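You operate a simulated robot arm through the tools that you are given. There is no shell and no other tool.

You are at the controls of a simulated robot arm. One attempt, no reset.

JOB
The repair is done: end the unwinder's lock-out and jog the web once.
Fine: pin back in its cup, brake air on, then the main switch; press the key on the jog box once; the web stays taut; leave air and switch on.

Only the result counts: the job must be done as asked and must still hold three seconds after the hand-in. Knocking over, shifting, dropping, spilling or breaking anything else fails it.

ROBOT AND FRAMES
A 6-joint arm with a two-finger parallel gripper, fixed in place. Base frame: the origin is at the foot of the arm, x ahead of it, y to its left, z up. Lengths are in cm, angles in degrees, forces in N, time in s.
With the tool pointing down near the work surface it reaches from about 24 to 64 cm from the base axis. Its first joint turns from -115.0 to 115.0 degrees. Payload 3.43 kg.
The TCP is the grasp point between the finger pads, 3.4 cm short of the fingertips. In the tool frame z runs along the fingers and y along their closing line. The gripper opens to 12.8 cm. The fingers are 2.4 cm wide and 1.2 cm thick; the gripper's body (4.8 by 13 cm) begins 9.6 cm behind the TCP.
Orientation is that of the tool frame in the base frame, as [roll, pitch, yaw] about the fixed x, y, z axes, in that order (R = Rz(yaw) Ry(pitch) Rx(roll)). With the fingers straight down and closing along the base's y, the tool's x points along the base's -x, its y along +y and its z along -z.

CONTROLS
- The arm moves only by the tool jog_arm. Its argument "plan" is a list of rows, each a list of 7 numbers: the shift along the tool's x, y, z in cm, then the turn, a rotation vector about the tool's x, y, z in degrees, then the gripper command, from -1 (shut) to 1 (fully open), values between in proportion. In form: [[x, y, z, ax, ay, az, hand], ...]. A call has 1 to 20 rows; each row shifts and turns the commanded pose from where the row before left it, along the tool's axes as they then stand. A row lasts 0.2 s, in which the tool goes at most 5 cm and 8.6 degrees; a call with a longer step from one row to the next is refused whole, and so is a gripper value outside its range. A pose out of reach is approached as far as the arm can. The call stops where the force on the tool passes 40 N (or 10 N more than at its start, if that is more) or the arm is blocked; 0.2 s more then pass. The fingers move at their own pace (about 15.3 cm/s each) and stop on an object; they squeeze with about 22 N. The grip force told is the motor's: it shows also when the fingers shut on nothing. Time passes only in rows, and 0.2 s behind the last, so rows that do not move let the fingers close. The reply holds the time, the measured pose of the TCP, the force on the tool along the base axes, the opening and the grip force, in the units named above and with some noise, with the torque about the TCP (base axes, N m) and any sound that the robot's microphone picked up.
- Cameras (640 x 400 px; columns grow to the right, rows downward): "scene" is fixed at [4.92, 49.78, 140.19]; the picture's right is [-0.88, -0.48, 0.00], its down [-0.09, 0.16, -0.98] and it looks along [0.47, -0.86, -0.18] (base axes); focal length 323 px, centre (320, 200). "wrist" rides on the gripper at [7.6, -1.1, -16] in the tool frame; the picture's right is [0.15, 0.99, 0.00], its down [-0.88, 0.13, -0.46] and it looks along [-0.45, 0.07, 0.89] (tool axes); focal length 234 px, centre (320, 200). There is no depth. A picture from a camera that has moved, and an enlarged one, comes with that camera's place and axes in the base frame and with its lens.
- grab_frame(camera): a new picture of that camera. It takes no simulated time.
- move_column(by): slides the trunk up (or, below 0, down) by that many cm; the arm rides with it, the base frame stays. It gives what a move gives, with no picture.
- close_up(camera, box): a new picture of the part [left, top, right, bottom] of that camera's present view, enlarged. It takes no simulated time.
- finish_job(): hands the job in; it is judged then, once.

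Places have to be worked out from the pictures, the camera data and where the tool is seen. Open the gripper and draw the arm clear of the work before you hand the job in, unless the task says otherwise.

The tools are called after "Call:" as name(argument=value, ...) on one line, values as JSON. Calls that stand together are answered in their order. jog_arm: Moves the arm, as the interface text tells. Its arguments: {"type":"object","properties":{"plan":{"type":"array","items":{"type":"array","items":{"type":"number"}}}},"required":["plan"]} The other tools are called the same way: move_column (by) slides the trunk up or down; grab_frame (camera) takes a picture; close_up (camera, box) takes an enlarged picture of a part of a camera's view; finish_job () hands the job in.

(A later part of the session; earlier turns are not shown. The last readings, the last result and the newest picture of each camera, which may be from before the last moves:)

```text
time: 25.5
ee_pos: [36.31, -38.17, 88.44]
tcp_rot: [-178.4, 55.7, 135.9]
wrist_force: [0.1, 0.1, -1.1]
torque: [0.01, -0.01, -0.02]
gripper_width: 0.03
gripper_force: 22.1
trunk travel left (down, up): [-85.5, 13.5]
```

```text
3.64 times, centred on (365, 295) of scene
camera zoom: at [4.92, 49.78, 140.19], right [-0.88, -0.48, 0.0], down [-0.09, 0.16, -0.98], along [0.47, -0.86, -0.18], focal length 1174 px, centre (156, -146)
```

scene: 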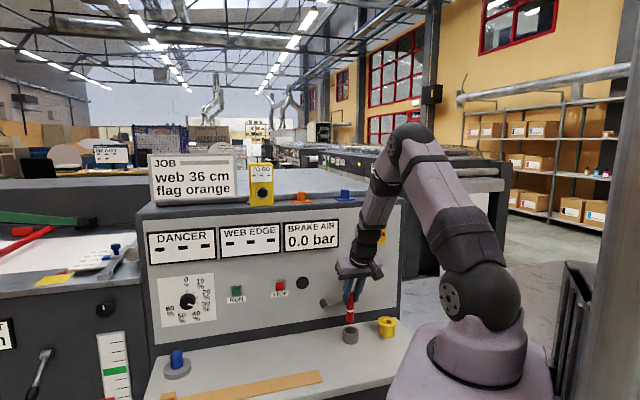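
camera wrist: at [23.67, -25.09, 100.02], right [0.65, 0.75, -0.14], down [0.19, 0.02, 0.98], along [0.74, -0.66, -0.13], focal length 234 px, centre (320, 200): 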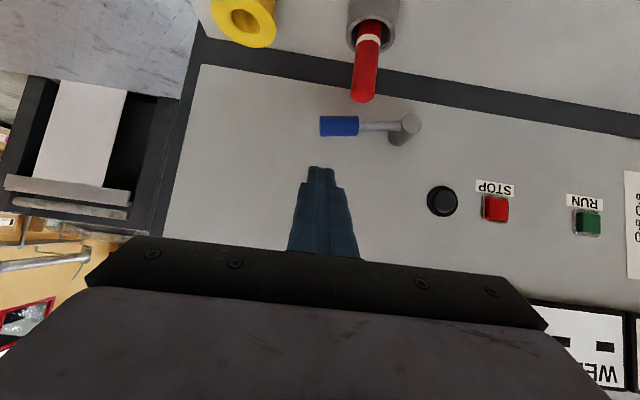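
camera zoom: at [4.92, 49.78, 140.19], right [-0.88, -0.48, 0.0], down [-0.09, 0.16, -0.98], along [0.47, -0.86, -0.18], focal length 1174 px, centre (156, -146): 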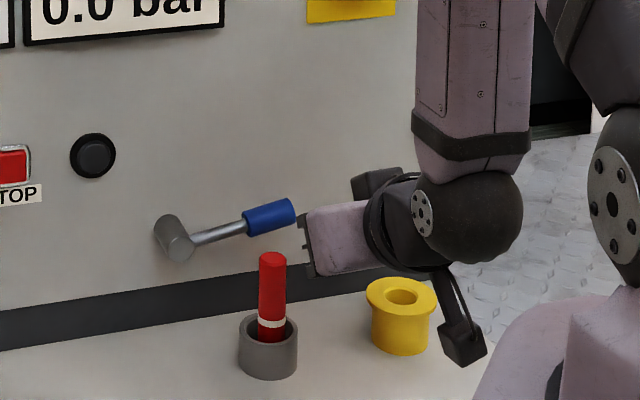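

The finger is in front of the lever's outer end with the pin clear to its side. I'll slide the closed fingertips forward under the grip's end, keeping a good centimetre below it.

Call:
jog_arm(plan=[[-0.15, 0.25, 1.3, 0, 0, 0, -1], [-0.15, 0.25, 1.3, 0, 0, 0, -1], [-0.15, 0, 1.3, 0, 0, 0, -1], [-0.15, 0, 1.3, 0, 0, 0, -1], [0, 0, 0, 0, 0, 0, -1]])

Call:
close_up(camera="wrist", box=[240, 80, 420, 260])

Call:
close_up(camera="scene", box=[310, 240, 420, 350])

```text
time: 26.7
ee_pos: [39.69, -40.96, 86.01]
tcp_rot: [-178.4, 55.6, 135.9]
wrist_force: [-0.1, 0.5, -1.1]
torque: [-0.02, 0.0, -0.03]
gripper_width: 0.02
gripper_force: 22.0
trunk travel left (down, up): [-85.5, 13.5]
```

```text
2.22 times, centred on (330, 170) of wrist
camera zoom: at [26.81, -29.18, 88.64], right [0.65, 0.75, -0.14], down [0.19, 0.02, 0.98], along [0.74, -0.66, -0.13], focal length 520 px, centre (298, 267)
```

zoom: 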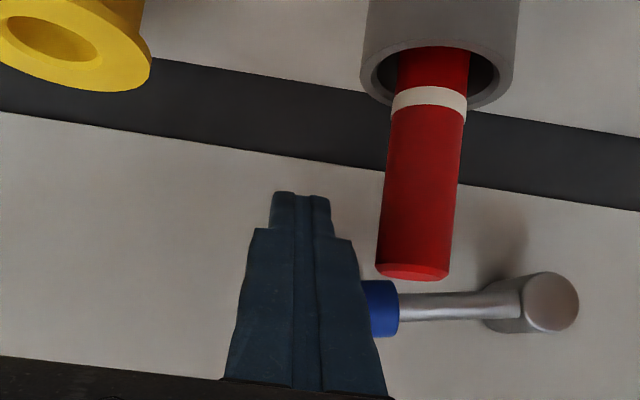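

```text
3.64 times, centred on (365, 295) of scene
camera zoom: at [4.92, 49.78, 140.19], right [-0.88, -0.48, 0.0], down [-0.09, 0.16, -0.98], along [0.47, -0.86, -0.18], focal length 1174 px, centre (156, -146)
```

zoom: 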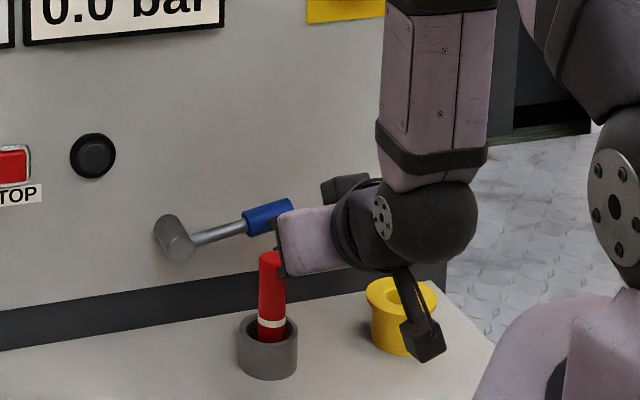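

The fingertips are now under the blue grip, with the pin clear beside them. I'll raise the hand in small vertical steps and watch for contact.

Call:
jog_arm(plan=[[-0.412, 0, -0.283, 0, 0, 0, -1], [-0.412, 0, -0.283, 0, 0, 0, -1], [-0.412, 0, -0.283, 0, 0, 0, -1], [-0.412, 0, -0.283, 0, 0, 0, -1], [0, 0, 0, 0, 0, 0, -1]])

Call:
close_up(camera="scene", box=[310, 220, 420, 350])

Call:
close_up(camera="wrist", box=[240, 80, 420, 260])

```text
time: 27.9
ee_pos: [39.83, -40.9, 88.14]
tcp_rot: [-178.4, 55.5, 135.8]
wrist_force: [-1.7, 4.6, -3.4]
torque: [0.07, 0.1, 0.13]
gripper_width: 0.03
gripper_force: 21.9
trunk travel left (down, up): [-85.5, 13.5]
```

```text
3.08 times, centred on (365, 285) of scene
camera zoom: at [4.92, 49.78, 140.19], right [-0.88, -0.48, 0.0], down [-0.09, 0.16, -0.98], along [0.47, -0.86, -0.18], focal length 993 px, centre (182, -62)
```

zoom: 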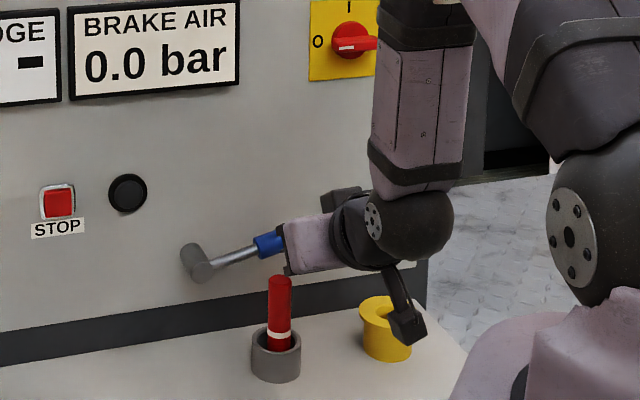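

```text
2.22 times, centred on (330, 170) of wrist
camera zoom: at [26.85, -29.09, 90.83], right [0.65, 0.75, -0.14], down [0.19, 0.01, 0.98], along [0.74, -0.66, -0.13], focal length 520 px, centre (298, 267)
```

zoom: 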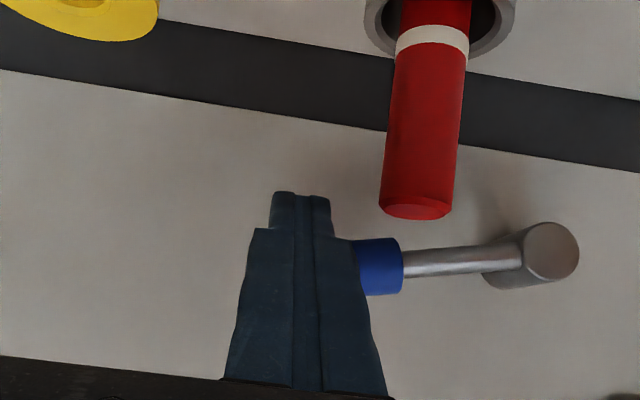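

Contact is made: the lever gives upward at only about 5 N and is already rotating. I'll follow its arc up and slightly left to about 30° and check.

Call:
jog_arm(plan=[[-0.536, 0.22, -0.367, 0, 0, 0, -1], [-0.536, 0.25, -0.367, 0, 0, 0, -1], [-0.536, 0.3, -0.367, 0, 0, 0, -1], [-0.536, 0.32, -0.367, 0, 0, 0, -1], [0, 0, 0, 0, 0, 0, -1]])

Call:
close_up(camera="scene", box=[260, 200, 420, 350])

Call:
close_up(camera="wrist", box=[240, 80, 420, 260])

```text
time: 29.1
ee_pos: [40.69, -40.13, 90.75]
tcp_rot: [-178.4, 55.8, 135.8]
wrist_force: [-5.0, -1.1, 0.1]
torque: [-0.01, 0.04, -0.15]
gripper_width: 0.0
gripper_force: 22.3
trunk travel left (down, up): [-85.5, 13.5]
```

```text
2.67 times, centred on (340, 275) of scene
camera zoom: at [4.92, 49.78, 140.19], right [-0.88, -0.48, 0.0], down [-0.09, 0.16, -0.98], along [0.47, -0.86, -0.18], focal length 861 px, centre (267, 0)
```

zoom: 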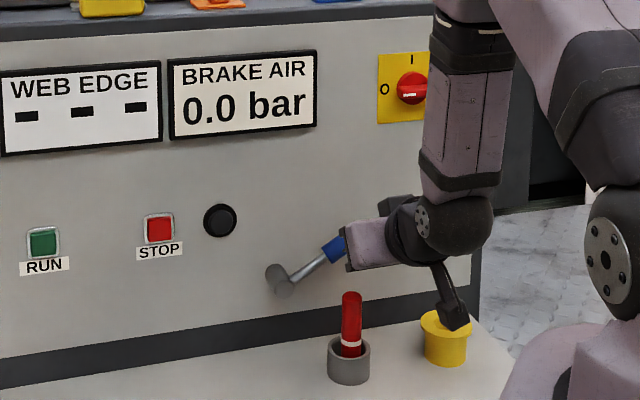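

```text
2.22 times, centred on (330, 170) of wrist
camera zoom: at [27.73, -28.36, 93.33], right [0.65, 0.75, -0.14], down [0.19, 0.02, 0.98], along [0.74, -0.66, -0.13], focal length 520 px, centre (298, 267)
```

zoom: 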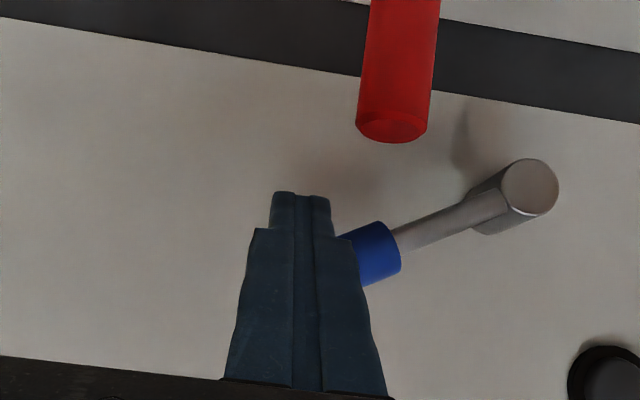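

The lever is at about 32° and moving easily; the display still reads 0.0 bar. I'll continue along the arc to about 60°.

Call:
jog_arm(plan=[[-0.42, 0.28, -0.29, 0, 0, 0, -1], [-0.42, 0.3, -0.29, 0, 0, 0, -1], [-0.42, 0.32, -0.29, 0, 0, 0, -1], [-0.42, 0.34, -0.29, 0, 0, 0, -1], [-0.36, 0.4, -0.25, 0, 0, 0, -1], [-0.35, 0.42, -0.24, 0, 0, 0, -1], [-0.34, 0.43, -0.23, 0, 0, 0, -1], [-0.33, 0.44, -0.23, 0, 0, 0, -1], [0, 0, 0, 0, 0, 0, -1]])

Call:
close_up(camera="scene", box=[260, 200, 420, 350])

Call:
close_up(camera="wrist", box=[240, 60, 440, 260])

```text
time: 31.1
ee_pos: [42.69, -37.95, 94.34]
tcp_rot: [-178.4, 55.7, 135.8]
wrist_force: [-4.0, -0.3, 0.9]
torque: [0.0, 0.0, -0.07]
gripper_width: 0.0
gripper_force: 22.5
trunk travel left (down, up): [-85.5, 13.5]
```

```text
2.67 times, centred on (340, 275) of scene
camera zoom: at [4.92, 49.78, 140.19], right [-0.88, -0.48, 0.0], down [-0.09, 0.16, -0.98], along [0.47, -0.86, -0.18], focal length 861 px, centre (267, 0)
```

zoom: 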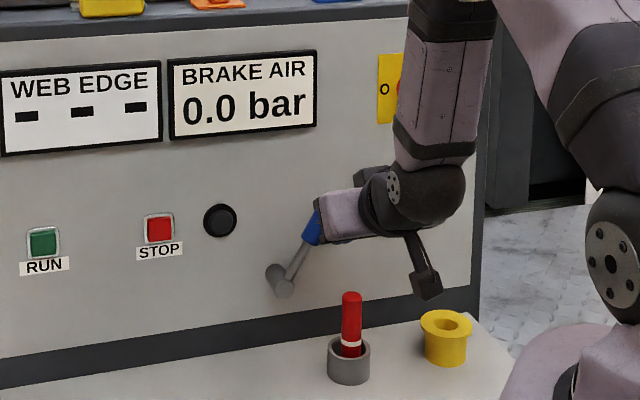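

```text
2.00 times, centred on (340, 160) of wrist
camera zoom: at [29.87, -26.25, 96.96], right [0.65, 0.75, -0.14], down [0.19, 0.02, 0.98], along [0.74, -0.66, -0.13], focal length 468 px, centre (280, 280)
```

zoom: 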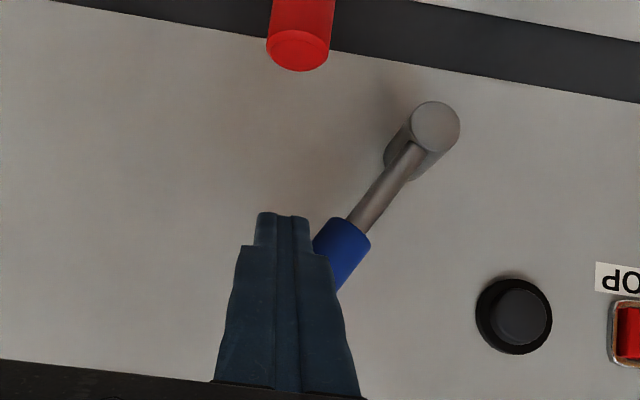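

The lever is now at about 62° with little force, and the reading is still 0.0 bar. I'll continue along the arc to vertical in small steps.

Call:
jog_arm(plan=[[-0.193, 0.41, -0.132, 0, 0, 0, -1], [-0.193, 0.41, -0.132, 0, 0, 0, -1], [-0.193, 0.41, -0.132, 0, 0, 0, -1], [-0.193, 0.41, -0.132, 0, 0, 0, -1], [-0.193, 0.41, -0.132, 0, 0, 0, -1], [-0.1, 0.45, -0.069, 0, 0, 0, -1], [-0.1, 0.45, -0.069, 0, 0, 0, -1], [-0.1, 0.45, -0.069, 0, 0, 0, -1], [0, 0, 0, 0, 0, 0, -1]])

Call:
close_up(camera="scene", box=[260, 200, 420, 350])

Call:
close_up(camera="wrist", box=[240, 60, 440, 260])

```text
time: 33.1
ee_pos: [45.24, -35.44, 95.9]
tcp_rot: [-178.2, 55.5, 135.9]
wrist_force: [0.0, -0.4, 0.4]
torque: [0.0, 0.04, -0.03]
gripper_width: 0.0
gripper_force: 22.2
trunk travel left (down, up): [-85.5, 13.5]
```

```text
2.67 times, centred on (340, 275) of scene
camera zoom: at [4.92, 49.78, 140.19], right [-0.88, -0.48, 0.0], down [-0.09, 0.16, -0.98], along [0.47, -0.86, -0.18], focal length 861 px, centre (267, 0)
```

zoom: 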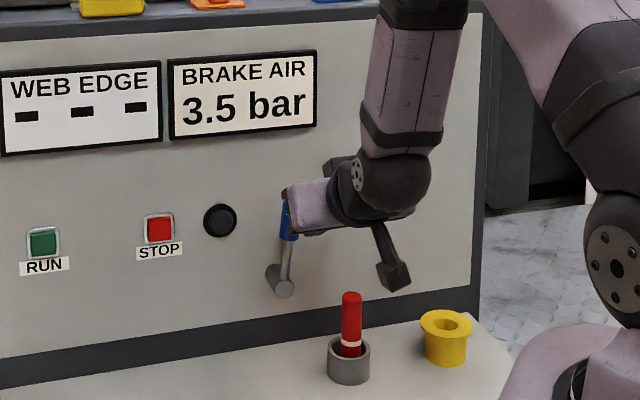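

```text
2.00 times, centred on (340, 160) of wrist
camera zoom: at [32.36, -23.71, 98.5], right [0.65, 0.75, -0.14], down [0.19, 0.02, 0.98], along [0.74, -0.66, -0.13], focal length 468 px, centre (280, 280)
```

zoom: 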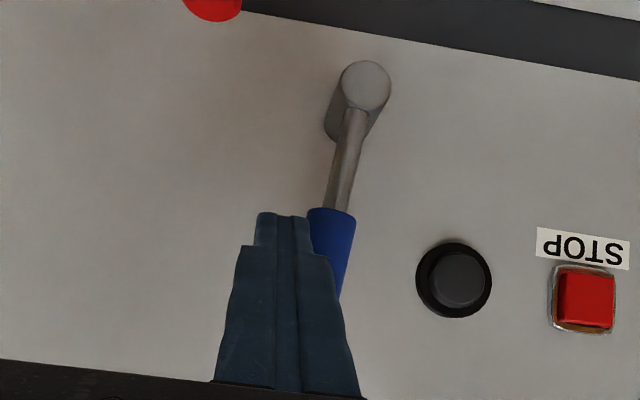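

The display now reads 3.5 bar, the lever is near vertical, and no force remains on the tool. I'll back off sideways and away from the panel, then check that the reading holds.

Call:
jog_arm(plan=[[0, -0.8, 0, 0, 0, 0, -1], [0.2, -0.6, -1.5, 0, 0, 0, -1], [0.5, 0, -2.5, 0, 0, 0, -1], [0.5, 0, -2.5, 0, 0, 0, -1], [0, 0, 0, 0, 0, 0, -1]])

Call:
grab_frame(camera="scene")

Call:
close_up(camera="scene", box=[230, 140, 410, 350])

Call:
grab_frame(camera="wrist")

```text
time: 34.3
ee_pos: [40.18, -32.32, 98.41]
tcp_rot: [-178.5, 55.6, 135.8]
wrist_force: [-0.4, 1.3, 0.7]
torque: [-0.02, -0.01, -0.01]
gripper_width: 0.0
gripper_force: 22.0
trunk travel left (down, up): [-85.5, 13.5]
```

```text
taken
```

scene: 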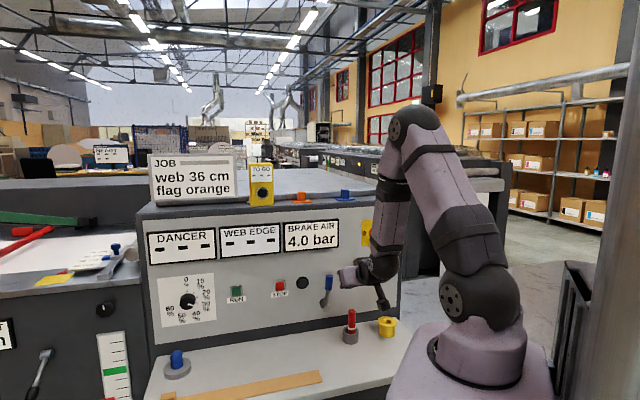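

```text
1.90 times, centred on (320, 245) of scene
camera zoom: at [4.92, 49.78, 140.19], right [-0.88, -0.48, 0.0], down [-0.09, 0.16, -0.98], along [0.47, -0.86, -0.18], focal length 615 px, centre (320, 114)
```

zoom: 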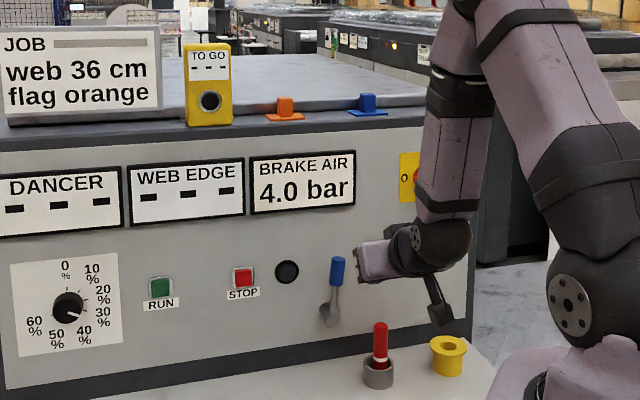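

```text
taken
camera wrist: at [27.18, -20.44, 100.91], right [0.65, 0.75, -0.14], down [0.19, 0.02, 0.98], along [0.74, -0.66, -0.13], focal length 234 px, centre (320, 200)
```

wrist: 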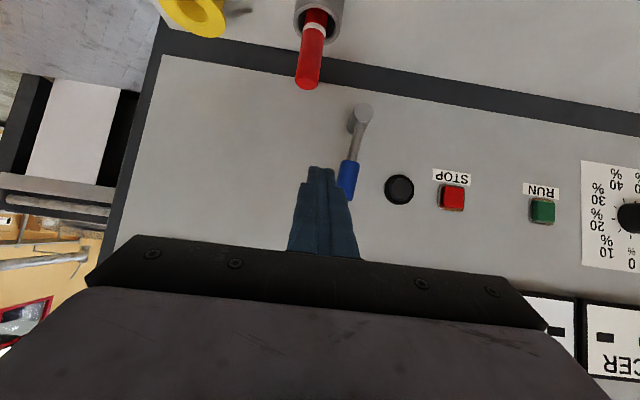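

Brake air is up to 4.0 bar and the lever stays up. Now for the main switch near (e = -8.5 along the panel, z ≈ 110): I'll bring the tool horizontal, facing the panel, and stop about 6 cm short of it to look.

Call:
jog_arm(plan=[[-2.06, -2, -1.41, 0, -8.6, 0, -1], [-2.25, -2, -1.09, 0, -8.6, 0, -1], [-2.39, -2, -0.74, 0, -8.6, 0, -1], [-2.47, -2, -0.37, 0, -8.6, 0, -1], [-0.53, -2, 0, 0, 0, 0, -1], [-0.53, -2, 0, 0, 0, 0, -1], [-0.53, -2, 0, 0, 0, 0, -1], [0, 0, 0, 0, 0, 0, -1]])

Call:
grab_frame(camera="wrist")

Call:
grab_frame(camera="scene")

```text
time: 36.1
ee_pos: [30.07, -41.8, 110.41]
tcp_rot: [-86.2, 89.0, -131.8]
wrist_force: [0.3, -0.4, 0.1]
torque: [-0.02, -0.02, -0.01]
gripper_width: 0.0
gripper_force: 21.5
trunk travel left (down, up): [-85.5, 13.5]
```

```text
taken
camera wrist: at [18.13, -31.22, 102.62], right [0.7, 0.69, -0.16], down [-0.22, 0.43, 0.88], along [0.68, -0.58, 0.45], focal length 234 px, centre (320, 200)
```

wrist: 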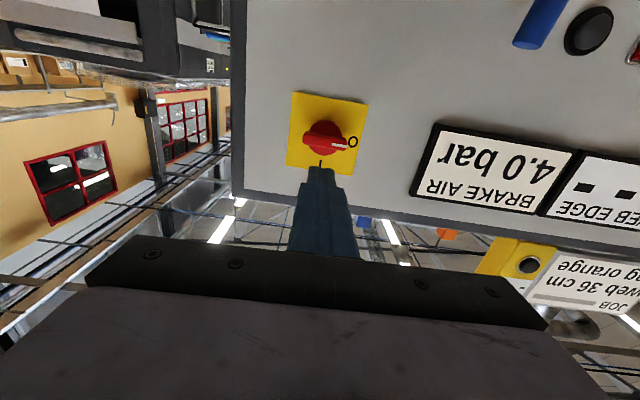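

```text
taken
```

scene: 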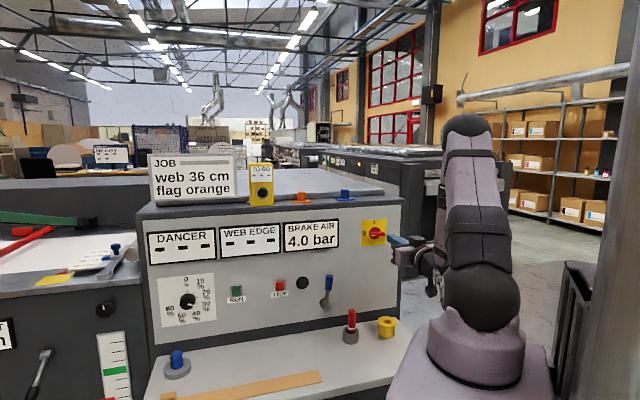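

The tool now faces the panel squarely. I'll take close-ups of the switch to see the handle's shape, depth and angle.

Call:
close_up(camera="wrist", box=[270, 80, 390, 200])

Call:
close_up(camera="scene", box=[340, 200, 440, 280])

```text
3.33 times, centred on (330, 140) of wrist
camera zoom: at [18.13, -31.22, 102.62], right [0.7, 0.69, -0.16], down [-0.22, 0.43, 0.88], along [0.68, -0.58, 0.45], focal length 781 px, centre (287, 400)
```

zoom: 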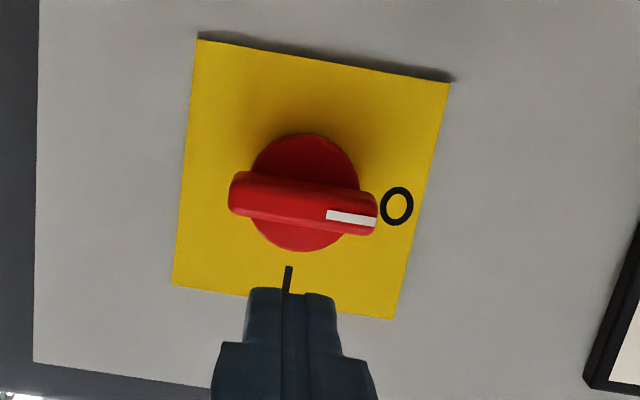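

```text
5.00 times, centred on (390, 240) of scene
camera zoom: at [4.92, 49.78, 140.19], right [-0.88, -0.48, 0.0], down [-0.09, 0.16, -0.98], along [0.47, -0.86, -0.18], focal length 1614 px, centre (-30, 0)
```

zoom: 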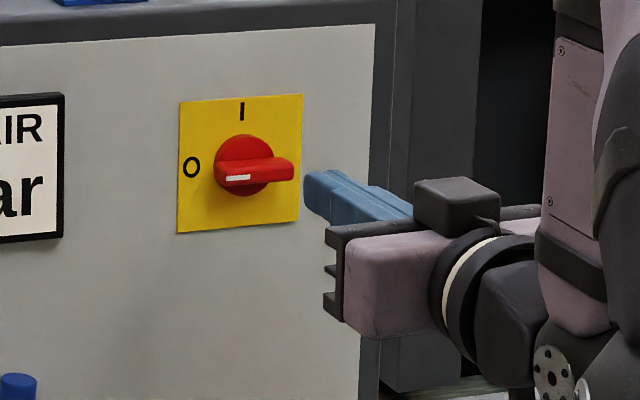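

The handle bar is horizontal with its white mark at O, so it must turn clockwise 90° to I. I'll roll the hand -90° with the fingers open, so they can straddle the bar from above and below, staying back from the panel.

Call:
jog_arm(plan=[[0, 0, 0, 0, 0, -8.2, -0.2], [0, 0, 0, 0, 0, -8.2, -0.2], [0, 0, 0, 0, 0, -8.2, -0.2], [0, 0, 0, 0, 0, -8.2, -0.2], [0, 0, 0, 0, 0, -8.2, -0.2], [0, 0, 0, 0, 0, -8.2, -0.2], [0, 0, 0, 0, 0, -8.2, -0.2], [0, 0, 0, 0, 0, -8.2, -0.2], [0, 0, 0, 0, 0, -8.2, -0.2], [0, 0, 0, 0, 0, -8.2, -0.2], [0, 0, 0, 0, 0, -8.0, -0.2], [0, 0, 0, 0, 0, 0, -0.2]])

Call:
grab_frame(camera="wrist")

Call:
close_up(camera="scene", box=[340, 180, 460, 290])

```text
time: 38.7
ee_pos: [30.02, -41.9, 110.46]
tcp_rot: [-90.0, -1.0, -135.7]
wrist_force: [0.4, 0.3, -0.4]
torque: [-0.02, 0.01, -0.02]
gripper_width: 5.15
gripper_force: 0.0
trunk travel left (down, up): [-85.5, 13.5]
```

```text
taken
camera wrist: at [13.59, -35.76, 111.38], right [-0.12, -0.12, -0.99], down [0.31, 0.94, -0.15], along [0.94, -0.32, -0.07], focal length 234 px, centre (320, 200)
```

wrist: 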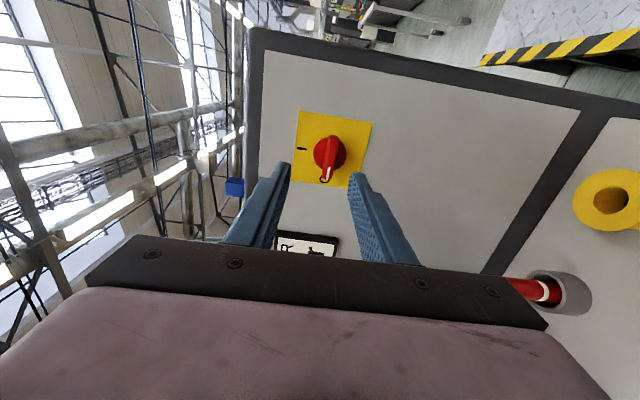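

```text
3.64 times, centred on (400, 235) of scene
camera zoom: at [4.92, 49.78, 140.19], right [-0.88, -0.48, 0.0], down [-0.09, 0.16, -0.98], along [0.47, -0.86, -0.18], focal length 1174 px, centre (29, 73)
```

zoom: 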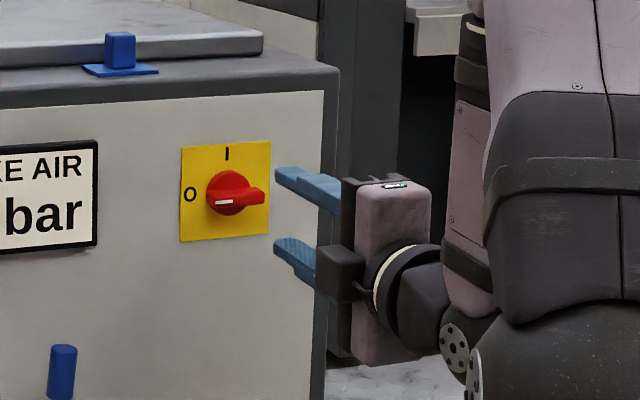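

The fingers now straddle the handle's height. I'll take a close-up from this second wrist angle to fix the switch's height and sideways position.

Call:
close_up(camera="wrist", box=[260, 90, 400, 220])

Call:
close_up(camera="scene", box=[380, 200, 440, 270])

```text
3.08 times, centred on (330, 155) of wrist
camera zoom: at [13.59, -35.76, 111.38], right [-0.12, -0.12, -0.99], down [0.31, 0.94, -0.15], along [0.94, -0.32, -0.07], focal length 720 px, centre (289, 338)
```

zoom: 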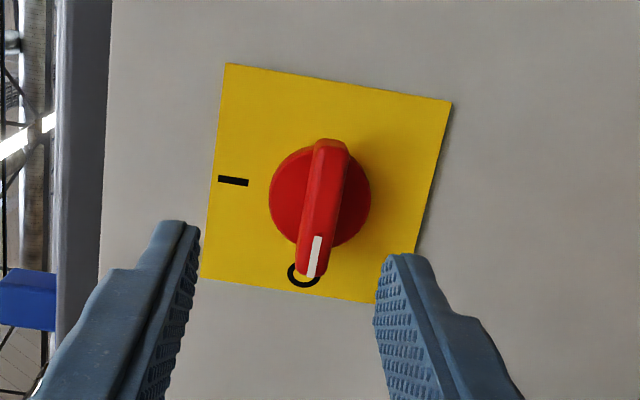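

```text
5.71 times, centred on (410, 235) of scene
camera zoom: at [4.92, 49.78, 140.19], right [-0.88, -0.48, 0.0], down [-0.09, 0.16, -0.98], along [0.47, -0.86, -0.18], focal length 1845 px, centre (-194, 0)
```

zoom: 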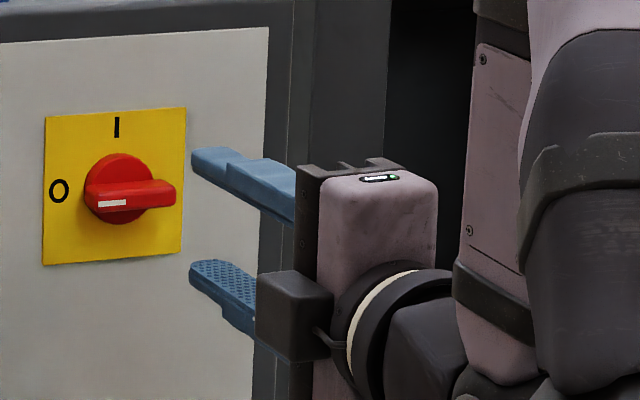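

Combining views, the switch axis is about 0.45 cm to the left and about 0.9 cm below the tool axis. I'll shift by that and move 4 cm closer, then recheck.

Call:
jog_arm(plan=[[-0.45, 0.9, 0, 0, 0, 0, -0.2], [0, 0, 2, 0, 0, 0, -0.2], [0, 0, 2, 0, 0, 0, -0.2], [0, 0, 0, 0, 0, 0, -0.2]])

Call:
close_up(camera="wrist", box=[260, 90, 400, 220])

Call:
close_up(camera="scene", box=[360, 200, 420, 270])

```text
time: 39.7
ee_pos: [33.31, -44.54, 109.51]
tcp_rot: [-89.9, -0.9, -135.6]
wrist_force: [-0.2, 0.4, -1.2]
torque: [-0.01, -0.01, 0.01]
gripper_width: 5.08
gripper_force: 0.0
trunk travel left (down, up): [-85.5, 13.5]
```

```text
3.08 times, centred on (330, 155) of wrist
camera zoom: at [16.74, -38.34, 110.56], right [-0.12, -0.11, -0.99], down [0.31, 0.94, -0.14], along [0.94, -0.32, -0.07], focal length 720 px, centre (289, 338)
```

zoom: 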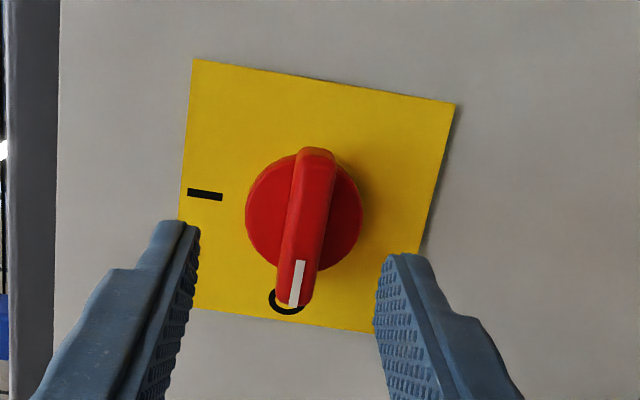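

```text
5.71 times, centred on (390, 235) of scene
camera zoom: at [4.92, 49.78, 140.19], right [-0.88, -0.48, 0.0], down [-0.09, 0.16, -0.98], along [0.47, -0.86, -0.18], focal length 1845 px, centre (-80, 0)
```

zoom: 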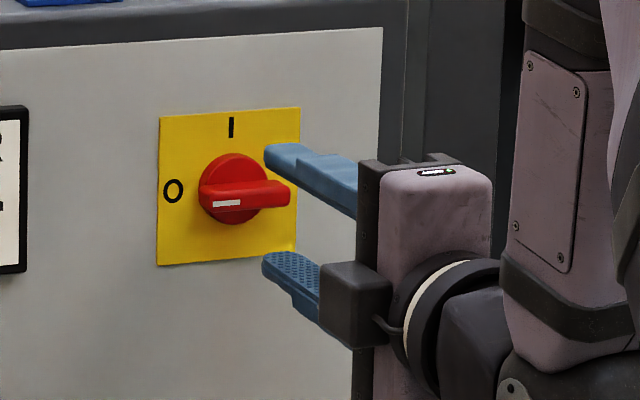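

The hand is now nearly aligned: the bar is about 0.3 cm right and 0.2 cm low of the tool axis. I'll make that correction and advance 4 cm so the pads straddle the bar.

Call:
jog_arm(plan=[[0.3, 0.2, 0.5, 0, 0, 0, -0.2], [0, 0, 1.2, 0, 0, 0, -0.2], [0, 0, 1.2, 0, 0, 0, -0.2], [0, 0, 1.0, 0, 0, 0, -0.2], [0, 0, 0, 0, 0, 0, -0.2]])

Call:
close_up(camera="wrist", box=[260, 90, 400, 220])

Call:
close_up(camera="scene", box=[350, 200, 410, 270])

```text
time: 40.9
ee_pos: [35.76, -47.43, 109.36]
tcp_rot: [-89.9, -0.9, -135.6]
wrist_force: [0.8, 1.4, -0.7]
torque: [0.0, 0.0, 0.01]
gripper_width: 5.1
gripper_force: 0.1
trunk travel left (down, up): [-85.5, 13.5]
```

```text
3.08 times, centred on (330, 155) of wrist
camera zoom: at [19.23, -41.28, 110.42], right [-0.12, -0.11, -0.99], down [0.31, 0.94, -0.14], along [0.94, -0.32, -0.07], focal length 720 px, centre (289, 338)
```

zoom: 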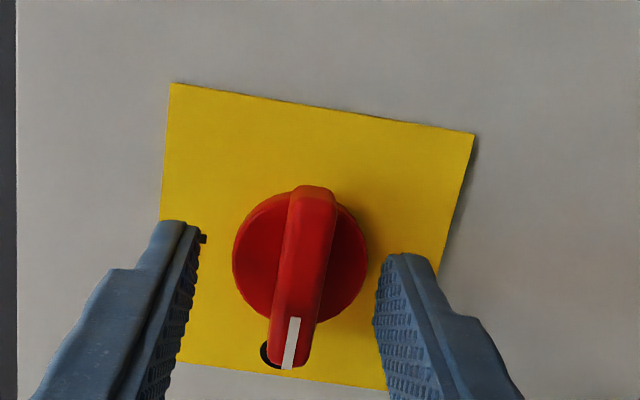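

```text
5.71 times, centred on (380, 235) of scene
camera zoom: at [4.92, 49.78, 140.19], right [-0.88, -0.48, 0.0], down [-0.09, 0.16, -0.98], along [0.47, -0.86, -0.18], focal length 1845 px, centre (-23, 0)
```

zoom: 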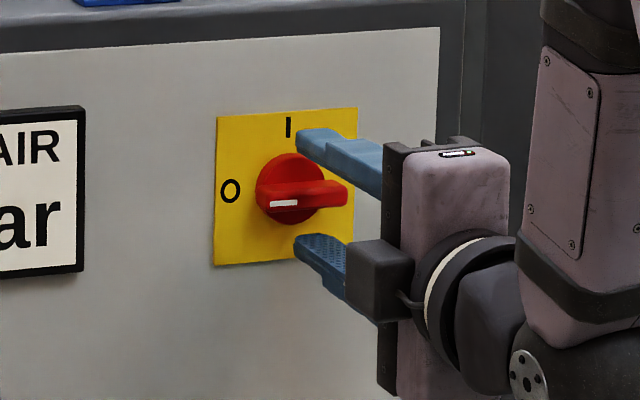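

The pads straddle the bar evenly in both views. I'll advance 0.5 cm more, nudge down slightly, and close on the bar.

Call:
jog_arm(plan=[[0, 0.15, 0.5, 0, 0, 0, -0.2], [0, 0, 0, 0, 0, 0, -0.2], [0, 0, 0, 0, 0, 0, -0.6], [0, 0, 0, 0, 0, 0, -1], [0, 0, 0, 0, 0, 0, -1]])

Call:
close_up(camera="wrist", box=[260, 90, 400, 220])

Call:
close_up(camera="scene", box=[350, 200, 410, 270])

```text
time: 42.1
ee_pos: [36.16, -47.82, 109.07]
tcp_rot: [-90.1, -0.8, -135.6]
wrist_force: [-2.0, 1.3, -8.9]
torque: [0.34, -0.62, -0.17]
gripper_width: 1.28
gripper_force: 45.2
trunk travel left (down, up): [-85.5, 13.5]
```

```text
3.08 times, centred on (330, 155) of wrist
camera zoom: at [19.57, -41.63, 110.13], right [-0.12, -0.11, -0.99], down [0.31, 0.94, -0.14], along [0.94, -0.32, -0.08], focal length 720 px, centre (289, 338)
```

zoom: 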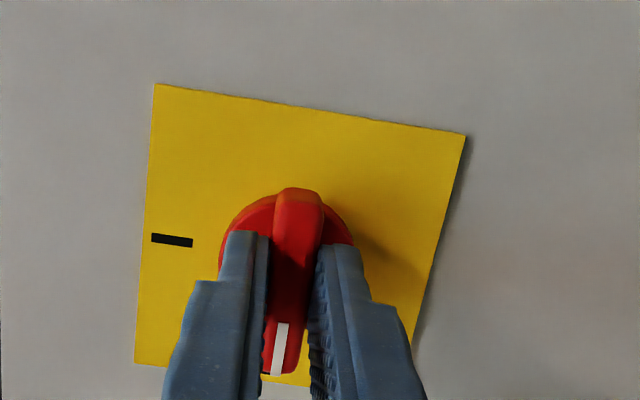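

```text
5.71 times, centred on (380, 235) of scene
camera zoom: at [4.92, 49.78, 140.19], right [-0.88, -0.48, 0.0], down [-0.09, 0.16, -0.98], along [0.47, -0.86, -0.18], focal length 1845 px, centre (-23, 0)
```

zoom: 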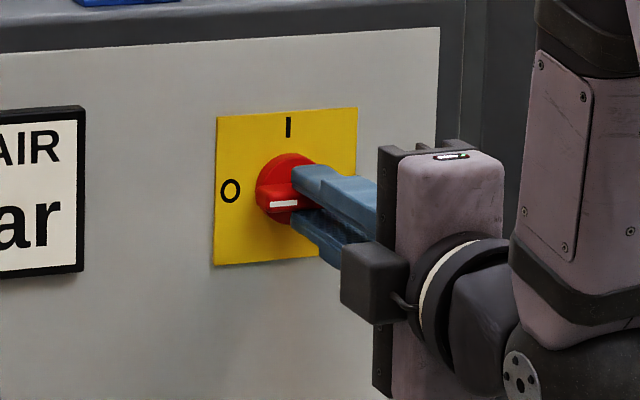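

The bar is gripped (1.28 cm) with only a small vertical load, meaning it sits slightly below the tool axis. I'll lower 0.15 cm and begin turning clockwise, checking partway.

Call:
jog_arm(plan=[[0, 0.15, 0, 0, 0, 0, -1], [0, 0, 0, 0, 0, 7.5, -1], [0, 0, 0, 0, 0, 7.5, -1], [0, 0, 0, 0, 0, 7.5, -1], [0, 0, 0, 0, 0, 7.5, -1], [0, 0, 0, 0, 0, 0, -1]])

Call:
close_up(camera="scene", box=[270, 190, 410, 280])

Call:
close_up(camera="wrist", box=[260, 90, 400, 220])

```text
time: 43.5
ee_pos: [36.1, -47.75, 108.78]
tcp_rot: [-90.3, 29.1, -135.7]
wrist_force: [-5.4, 6.1, -9.9]
torque: [0.41, 0.47, -0.3]
gripper_width: 1.29
gripper_force: 45.1
trunk travel left (down, up): [-85.5, 13.5]
```

```text
4.44 times, centred on (340, 235) of scene
camera zoom: at [4.92, 49.78, 140.19], right [-0.88, -0.48, 0.0], down [-0.09, 0.16, -0.98], along [0.47, -0.86, -0.18], focal length 1435 px, centre (231, 44)
```

zoom: 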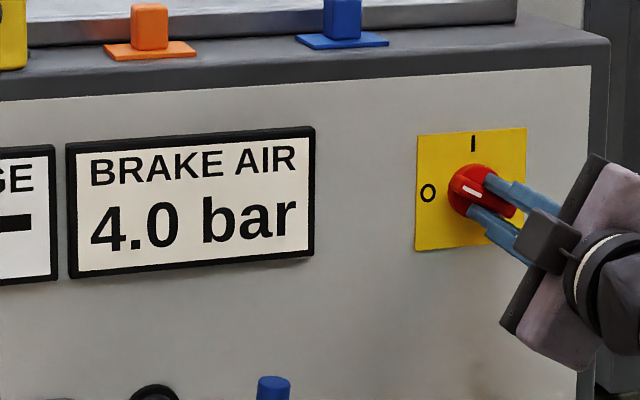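

```text
3.08 times, centred on (330, 155) of wrist
camera zoom: at [19.88, -41.32, 105.98], right [0.25, 0.25, -0.93], down [0.28, 0.91, 0.32], along [0.93, -0.34, 0.16], focal length 720 px, centre (289, 338)
```

zoom: 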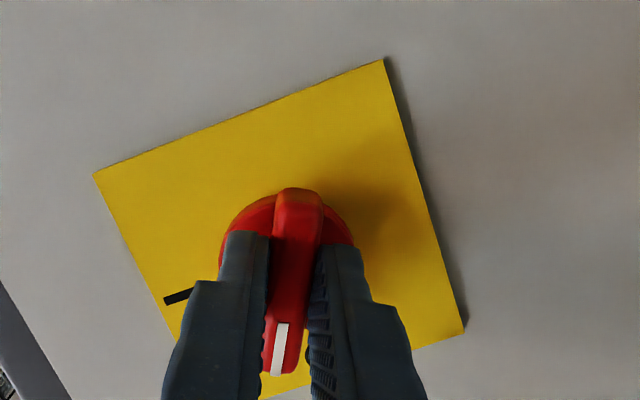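

The switch follows the hand, 30° turned, with modest forces. I'll ease the tool slightly downward and continue clockwise.

Call:
jog_arm(plan=[[0.075, 0.13, -0.05, 0, 0, 7.5, -1], [0, 0, 0, 0, 0, 7.5, -1], [0, 0, 0, 0, 0, 7.5, -1], [0, 0, 0, 0, 0, 7.5, -1], [0, 0, 0, 0, 0, 0, -1]])

Call:
close_up(camera="scene", box=[130, 140, 410, 300])

```text
time: 44.7
ee_pos: [36.16, -47.78, 108.8]
tcp_rot: [-90.1, 59.1, -135.6]
wrist_force: [-0.6, 6.1, -9.2]
torque: [0.62, 0.63, 0.12]
gripper_width: 1.27
gripper_force: 44.8
trunk travel left (down, up): [-85.5, 13.5]
```

```text
2.29 times, centred on (270, 220) of scene
camera zoom: at [4.92, 49.78, 140.19], right [-0.88, -0.48, 0.0], down [-0.09, 0.16, -0.98], along [0.47, -0.86, -0.18], focal length 738 px, centre (434, 154)
```

zoom: 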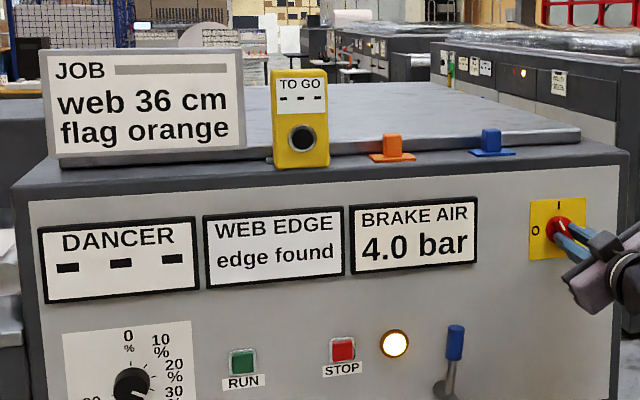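

Power is on: the web-edge display reads "edge found" and the panel lamp is lit. I'll complete the turn to the full 90° position at I.

Call:
jog_arm(plan=[[0, 0, 0, 0, 0, 7.5, -1], [0, 0, 0, 0, 0, 7.5, -1], [0, 0, 0, 0, 0, 7.5, -1], [0, 0, 0, 0, 0, 7.5, -1], [0, 0, 0, 0, 0, 0, -1]])

Call:
close_up(camera="scene", box=[130, 140, 410, 300])

Call:
close_up(camera="wrist", box=[260, 90, 400, 220])

```text
time: 45.9
ee_pos: [36.29, -47.61, 108.69]
tcp_rot: [-99.8, 89.2, -145.2]
wrist_force: [4.0, 13.1, -10.9]
torque: [0.49, 0.55, 0.65]
gripper_width: 1.26
gripper_force: 44.8
trunk travel left (down, up): [-85.5, 13.5]
```

```text
2.29 times, centred on (270, 220) of scene
camera zoom: at [4.92, 49.78, 140.19], right [-0.88, -0.48, 0.0], down [-0.09, 0.16, -0.98], along [0.47, -0.86, -0.18], focal length 738 px, centre (434, 154)
```

zoom: 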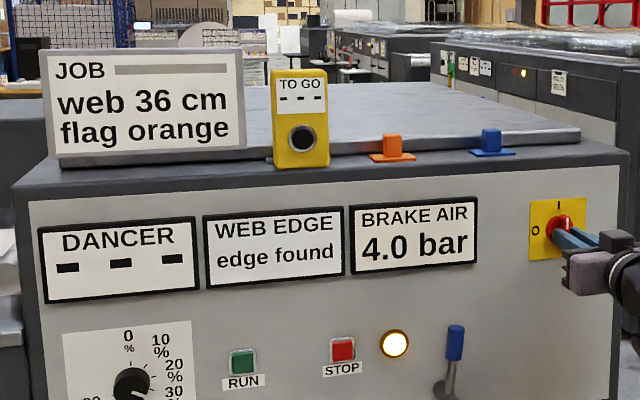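

```text
3.08 times, centred on (330, 155) of wrist
camera zoom: at [24.24, -37.03, 100.99], right [0.7, 0.69, -0.16], down [-0.22, 0.42, 0.88], along [0.68, -0.58, 0.45], focal length 720 px, centre (289, 338)
```

zoom: 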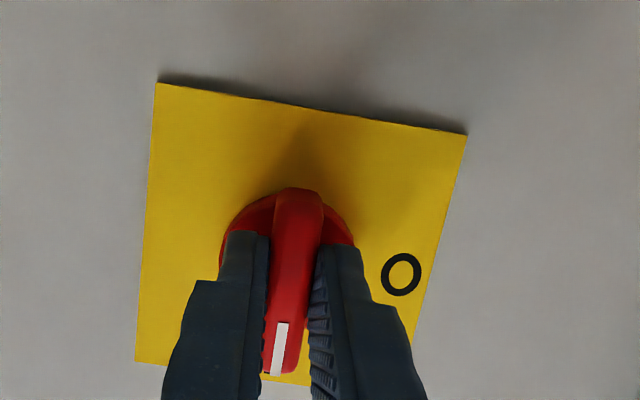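

The switch stands at I and the lamp is lit. I'll open the fingers and back straight away from the handle.

Call:
jog_arm(plan=[[0, 0, 0, 0, 0, 0, -0.5], [0, 0, 0, 0, 0, 0, -0.4], [0, 0, 0, 0, 0, 0, -0.4], [0, 0, -1.5, 0, 0, 0, -0.4], [0, 0, -3, 0, 0, 0, -0.4], [0, 0, -3, 0, 0, 0, -0.4], [0, 0, -3, 0, 0, 0, -0.4], [0, 0, 0, 0, 0, 0, -1]])

Call:
grab_frame(camera="scene")

Call:
close_up(camera="scene", box=[130, 140, 410, 340])

Call:
grab_frame(camera="wrist")

```text
time: 47.7
ee_pos: [28.79, -40.26, 108.9]
tcp_rot: [-87.5, 89.1, -133.0]
wrist_force: [1.2, -0.4, 0.0]
torque: [0.01, -0.01, -0.02]
gripper_width: 0.0
gripper_force: 22.4
trunk travel left (down, up): [-85.5, 13.5]
```

```text
taken
```

scene: 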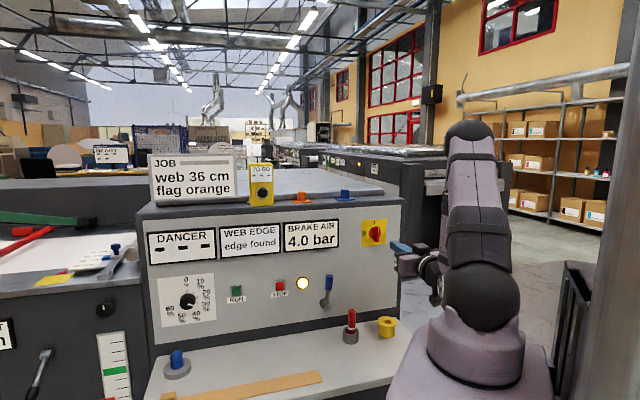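

```text
2.00 times, centred on (270, 240) of scene
camera zoom: at [4.92, 49.78, 140.19], right [-0.88, -0.48, 0.0], down [-0.09, 0.16, -0.98], along [0.47, -0.86, -0.18], focal length 646 px, centre (420, 120)
```

zoom: 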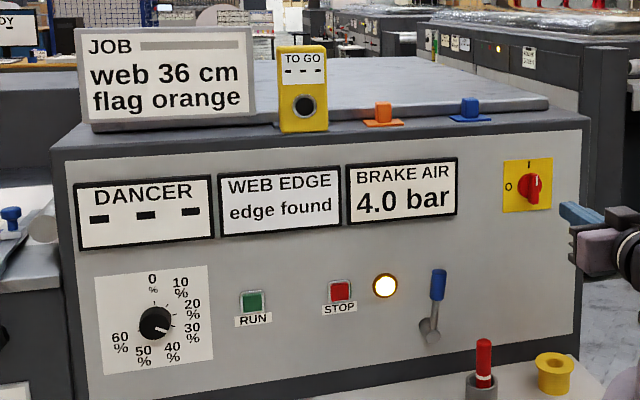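

```text
taken
camera wrist: at [16.75, -29.78, 101.14], right [0.7, 0.69, -0.16], down [-0.22, 0.43, 0.88], along [0.68, -0.58, 0.45], focal length 234 px, centre (320, 200)
```

wrist: 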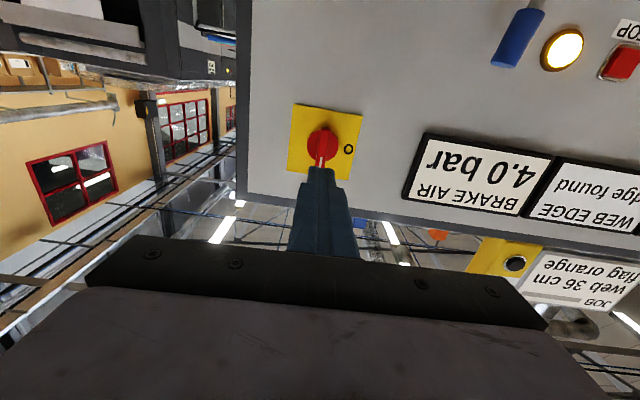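

Air is 4.0 bar, switch at I, pin in the grey cup. Next I'll look closely at the yellow jog box to see its key and how it is mounted.

Call:
close_up(camera="scene", box=[235, 150, 295, 215])

Call:
close_up(camera="wrist", box=[440, 200, 640, 340])

```text
6.15 times, centred on (265, 182) of scene
camera zoom: at [4.92, 49.78, 140.19], right [-0.88, -0.48, 0.0], down [-0.09, 0.16, -0.98], along [0.47, -0.86, -0.18], focal length 1987 px, centre (658, 308)
```

zoom: 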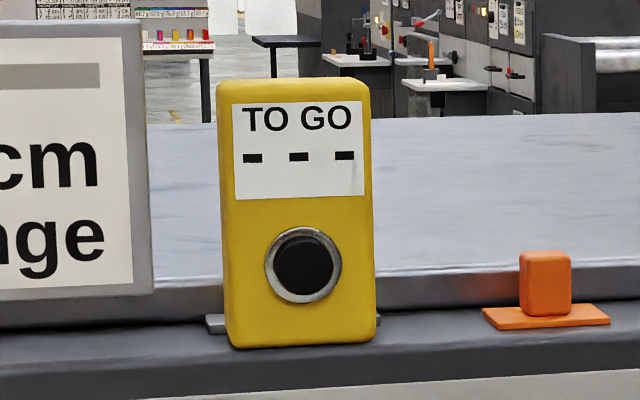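

```text
2.86 times, centred on (540, 270) of wrist
camera zoom: at [16.75, -29.78, 101.14], right [0.7, 0.69, -0.16], down [-0.22, 0.43, 0.88], along [0.68, -0.58, 0.45], focal length 669 px, centre (-309, 0)
```

zoom: 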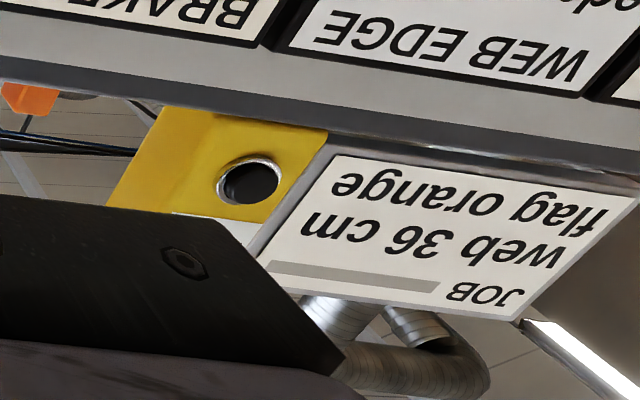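

The box stands at the console's front top edge, on some sort of foot. Before pressing I want a view from above, so I'll travel left and up in front of the panel.

Call:
jog_arm(plan=[[-3, 4, -0.5, 0, 0, 0, -1], [-3, 4, -0.5, 0, 0, 0, -1], [-3, 3.5, 0, 0, 0, 0, -1], [-3, 3.5, 0, 0, 0, 0, -1], [-3, 3.5, 0, 0, 0, 0, -1], [-3, 3, 0, 0, 0, 0, -1], [-3, 3, 0, 0, 0, 0, -1], [0, 0, 0, 0, 0, 0, -1]])

Call:
grab_frame(camera="wrist")

Call:
grab_frame(camera="scene")

```text
refused: row 1 steps farther than a row can; nothing moved
```

```text
taken
camera wrist: at [16.75, -29.78, 101.14], right [0.7, 0.69, -0.16], down [-0.22, 0.43, 0.88], along [0.68, -0.58, 0.45], focal length 234 px, centre (320, 200)
```

wrist: 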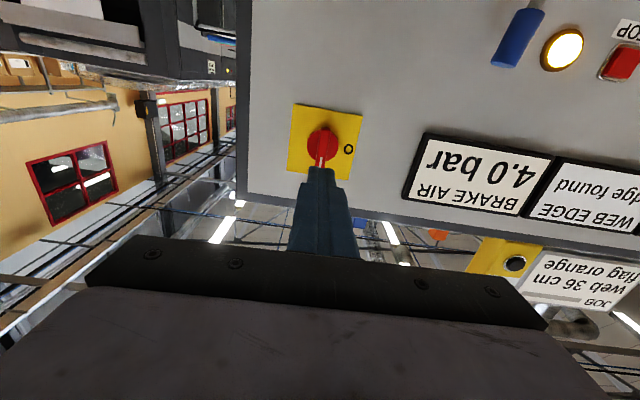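

```text
taken
```

scene: 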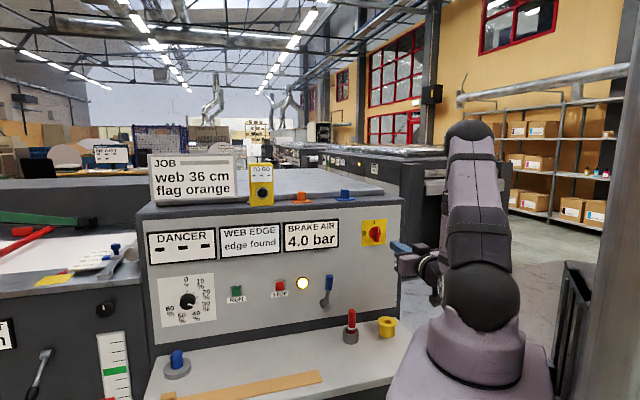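

That step was just over the 5 cm limit, so nothing moved. I'll repeat it with smaller steps.

Call:
jog_arm(plan=[[-2.5, 3, -0.5, 0, 0, 0, -1], [-2.5, 3, -0.5, 0, 0, 0, -1], [-2.5, 3, 0, 0, 0, 0, -1], [-2.5, 3, 0, 0, 0, 0, -1], [-2.5, 3, 0, 0, 0, 0, -1], [-2.5, 3, 0, 0, 0, 0, -1], [-2.5, 3, 0, 0, 0, 0, -1], [-2.5, 3, 0, 0, 0, 0, -1], [0, 0, 0, 0, 0, 0, -1]])

Call:
grab_frame(camera="wrist")

Call:
grab_frame(camera="scene")

```text
time: 49.7
ee_pos: [48.22, -27.88, 127.15]
tcp_rot: [-90.1, 89.2, -135.5]
wrist_force: [0.2, -0.1, -0.4]
torque: [0.01, 0.01, 0.0]
gripper_width: 0.02
gripper_force: 21.7
out of reach, approached as far as the arm can: row 1, 2, 3, 4
trunk travel left (down, up): [-85.5, 13.5]
```

```text
taken
camera wrist: at [36.21, -17.23, 119.32], right [0.7, 0.69, -0.16], down [-0.22, 0.43, 0.88], along [0.68, -0.58, 0.45], focal length 234 px, centre (320, 200)
```

wrist: 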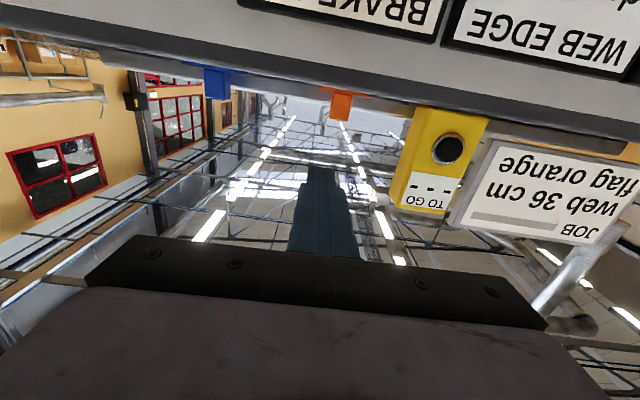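

```text
taken
```

scene: 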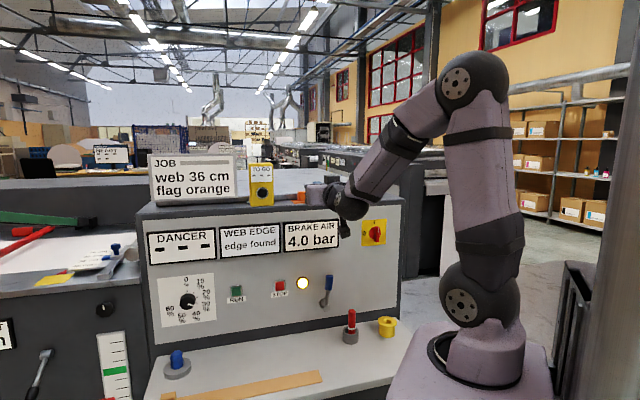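

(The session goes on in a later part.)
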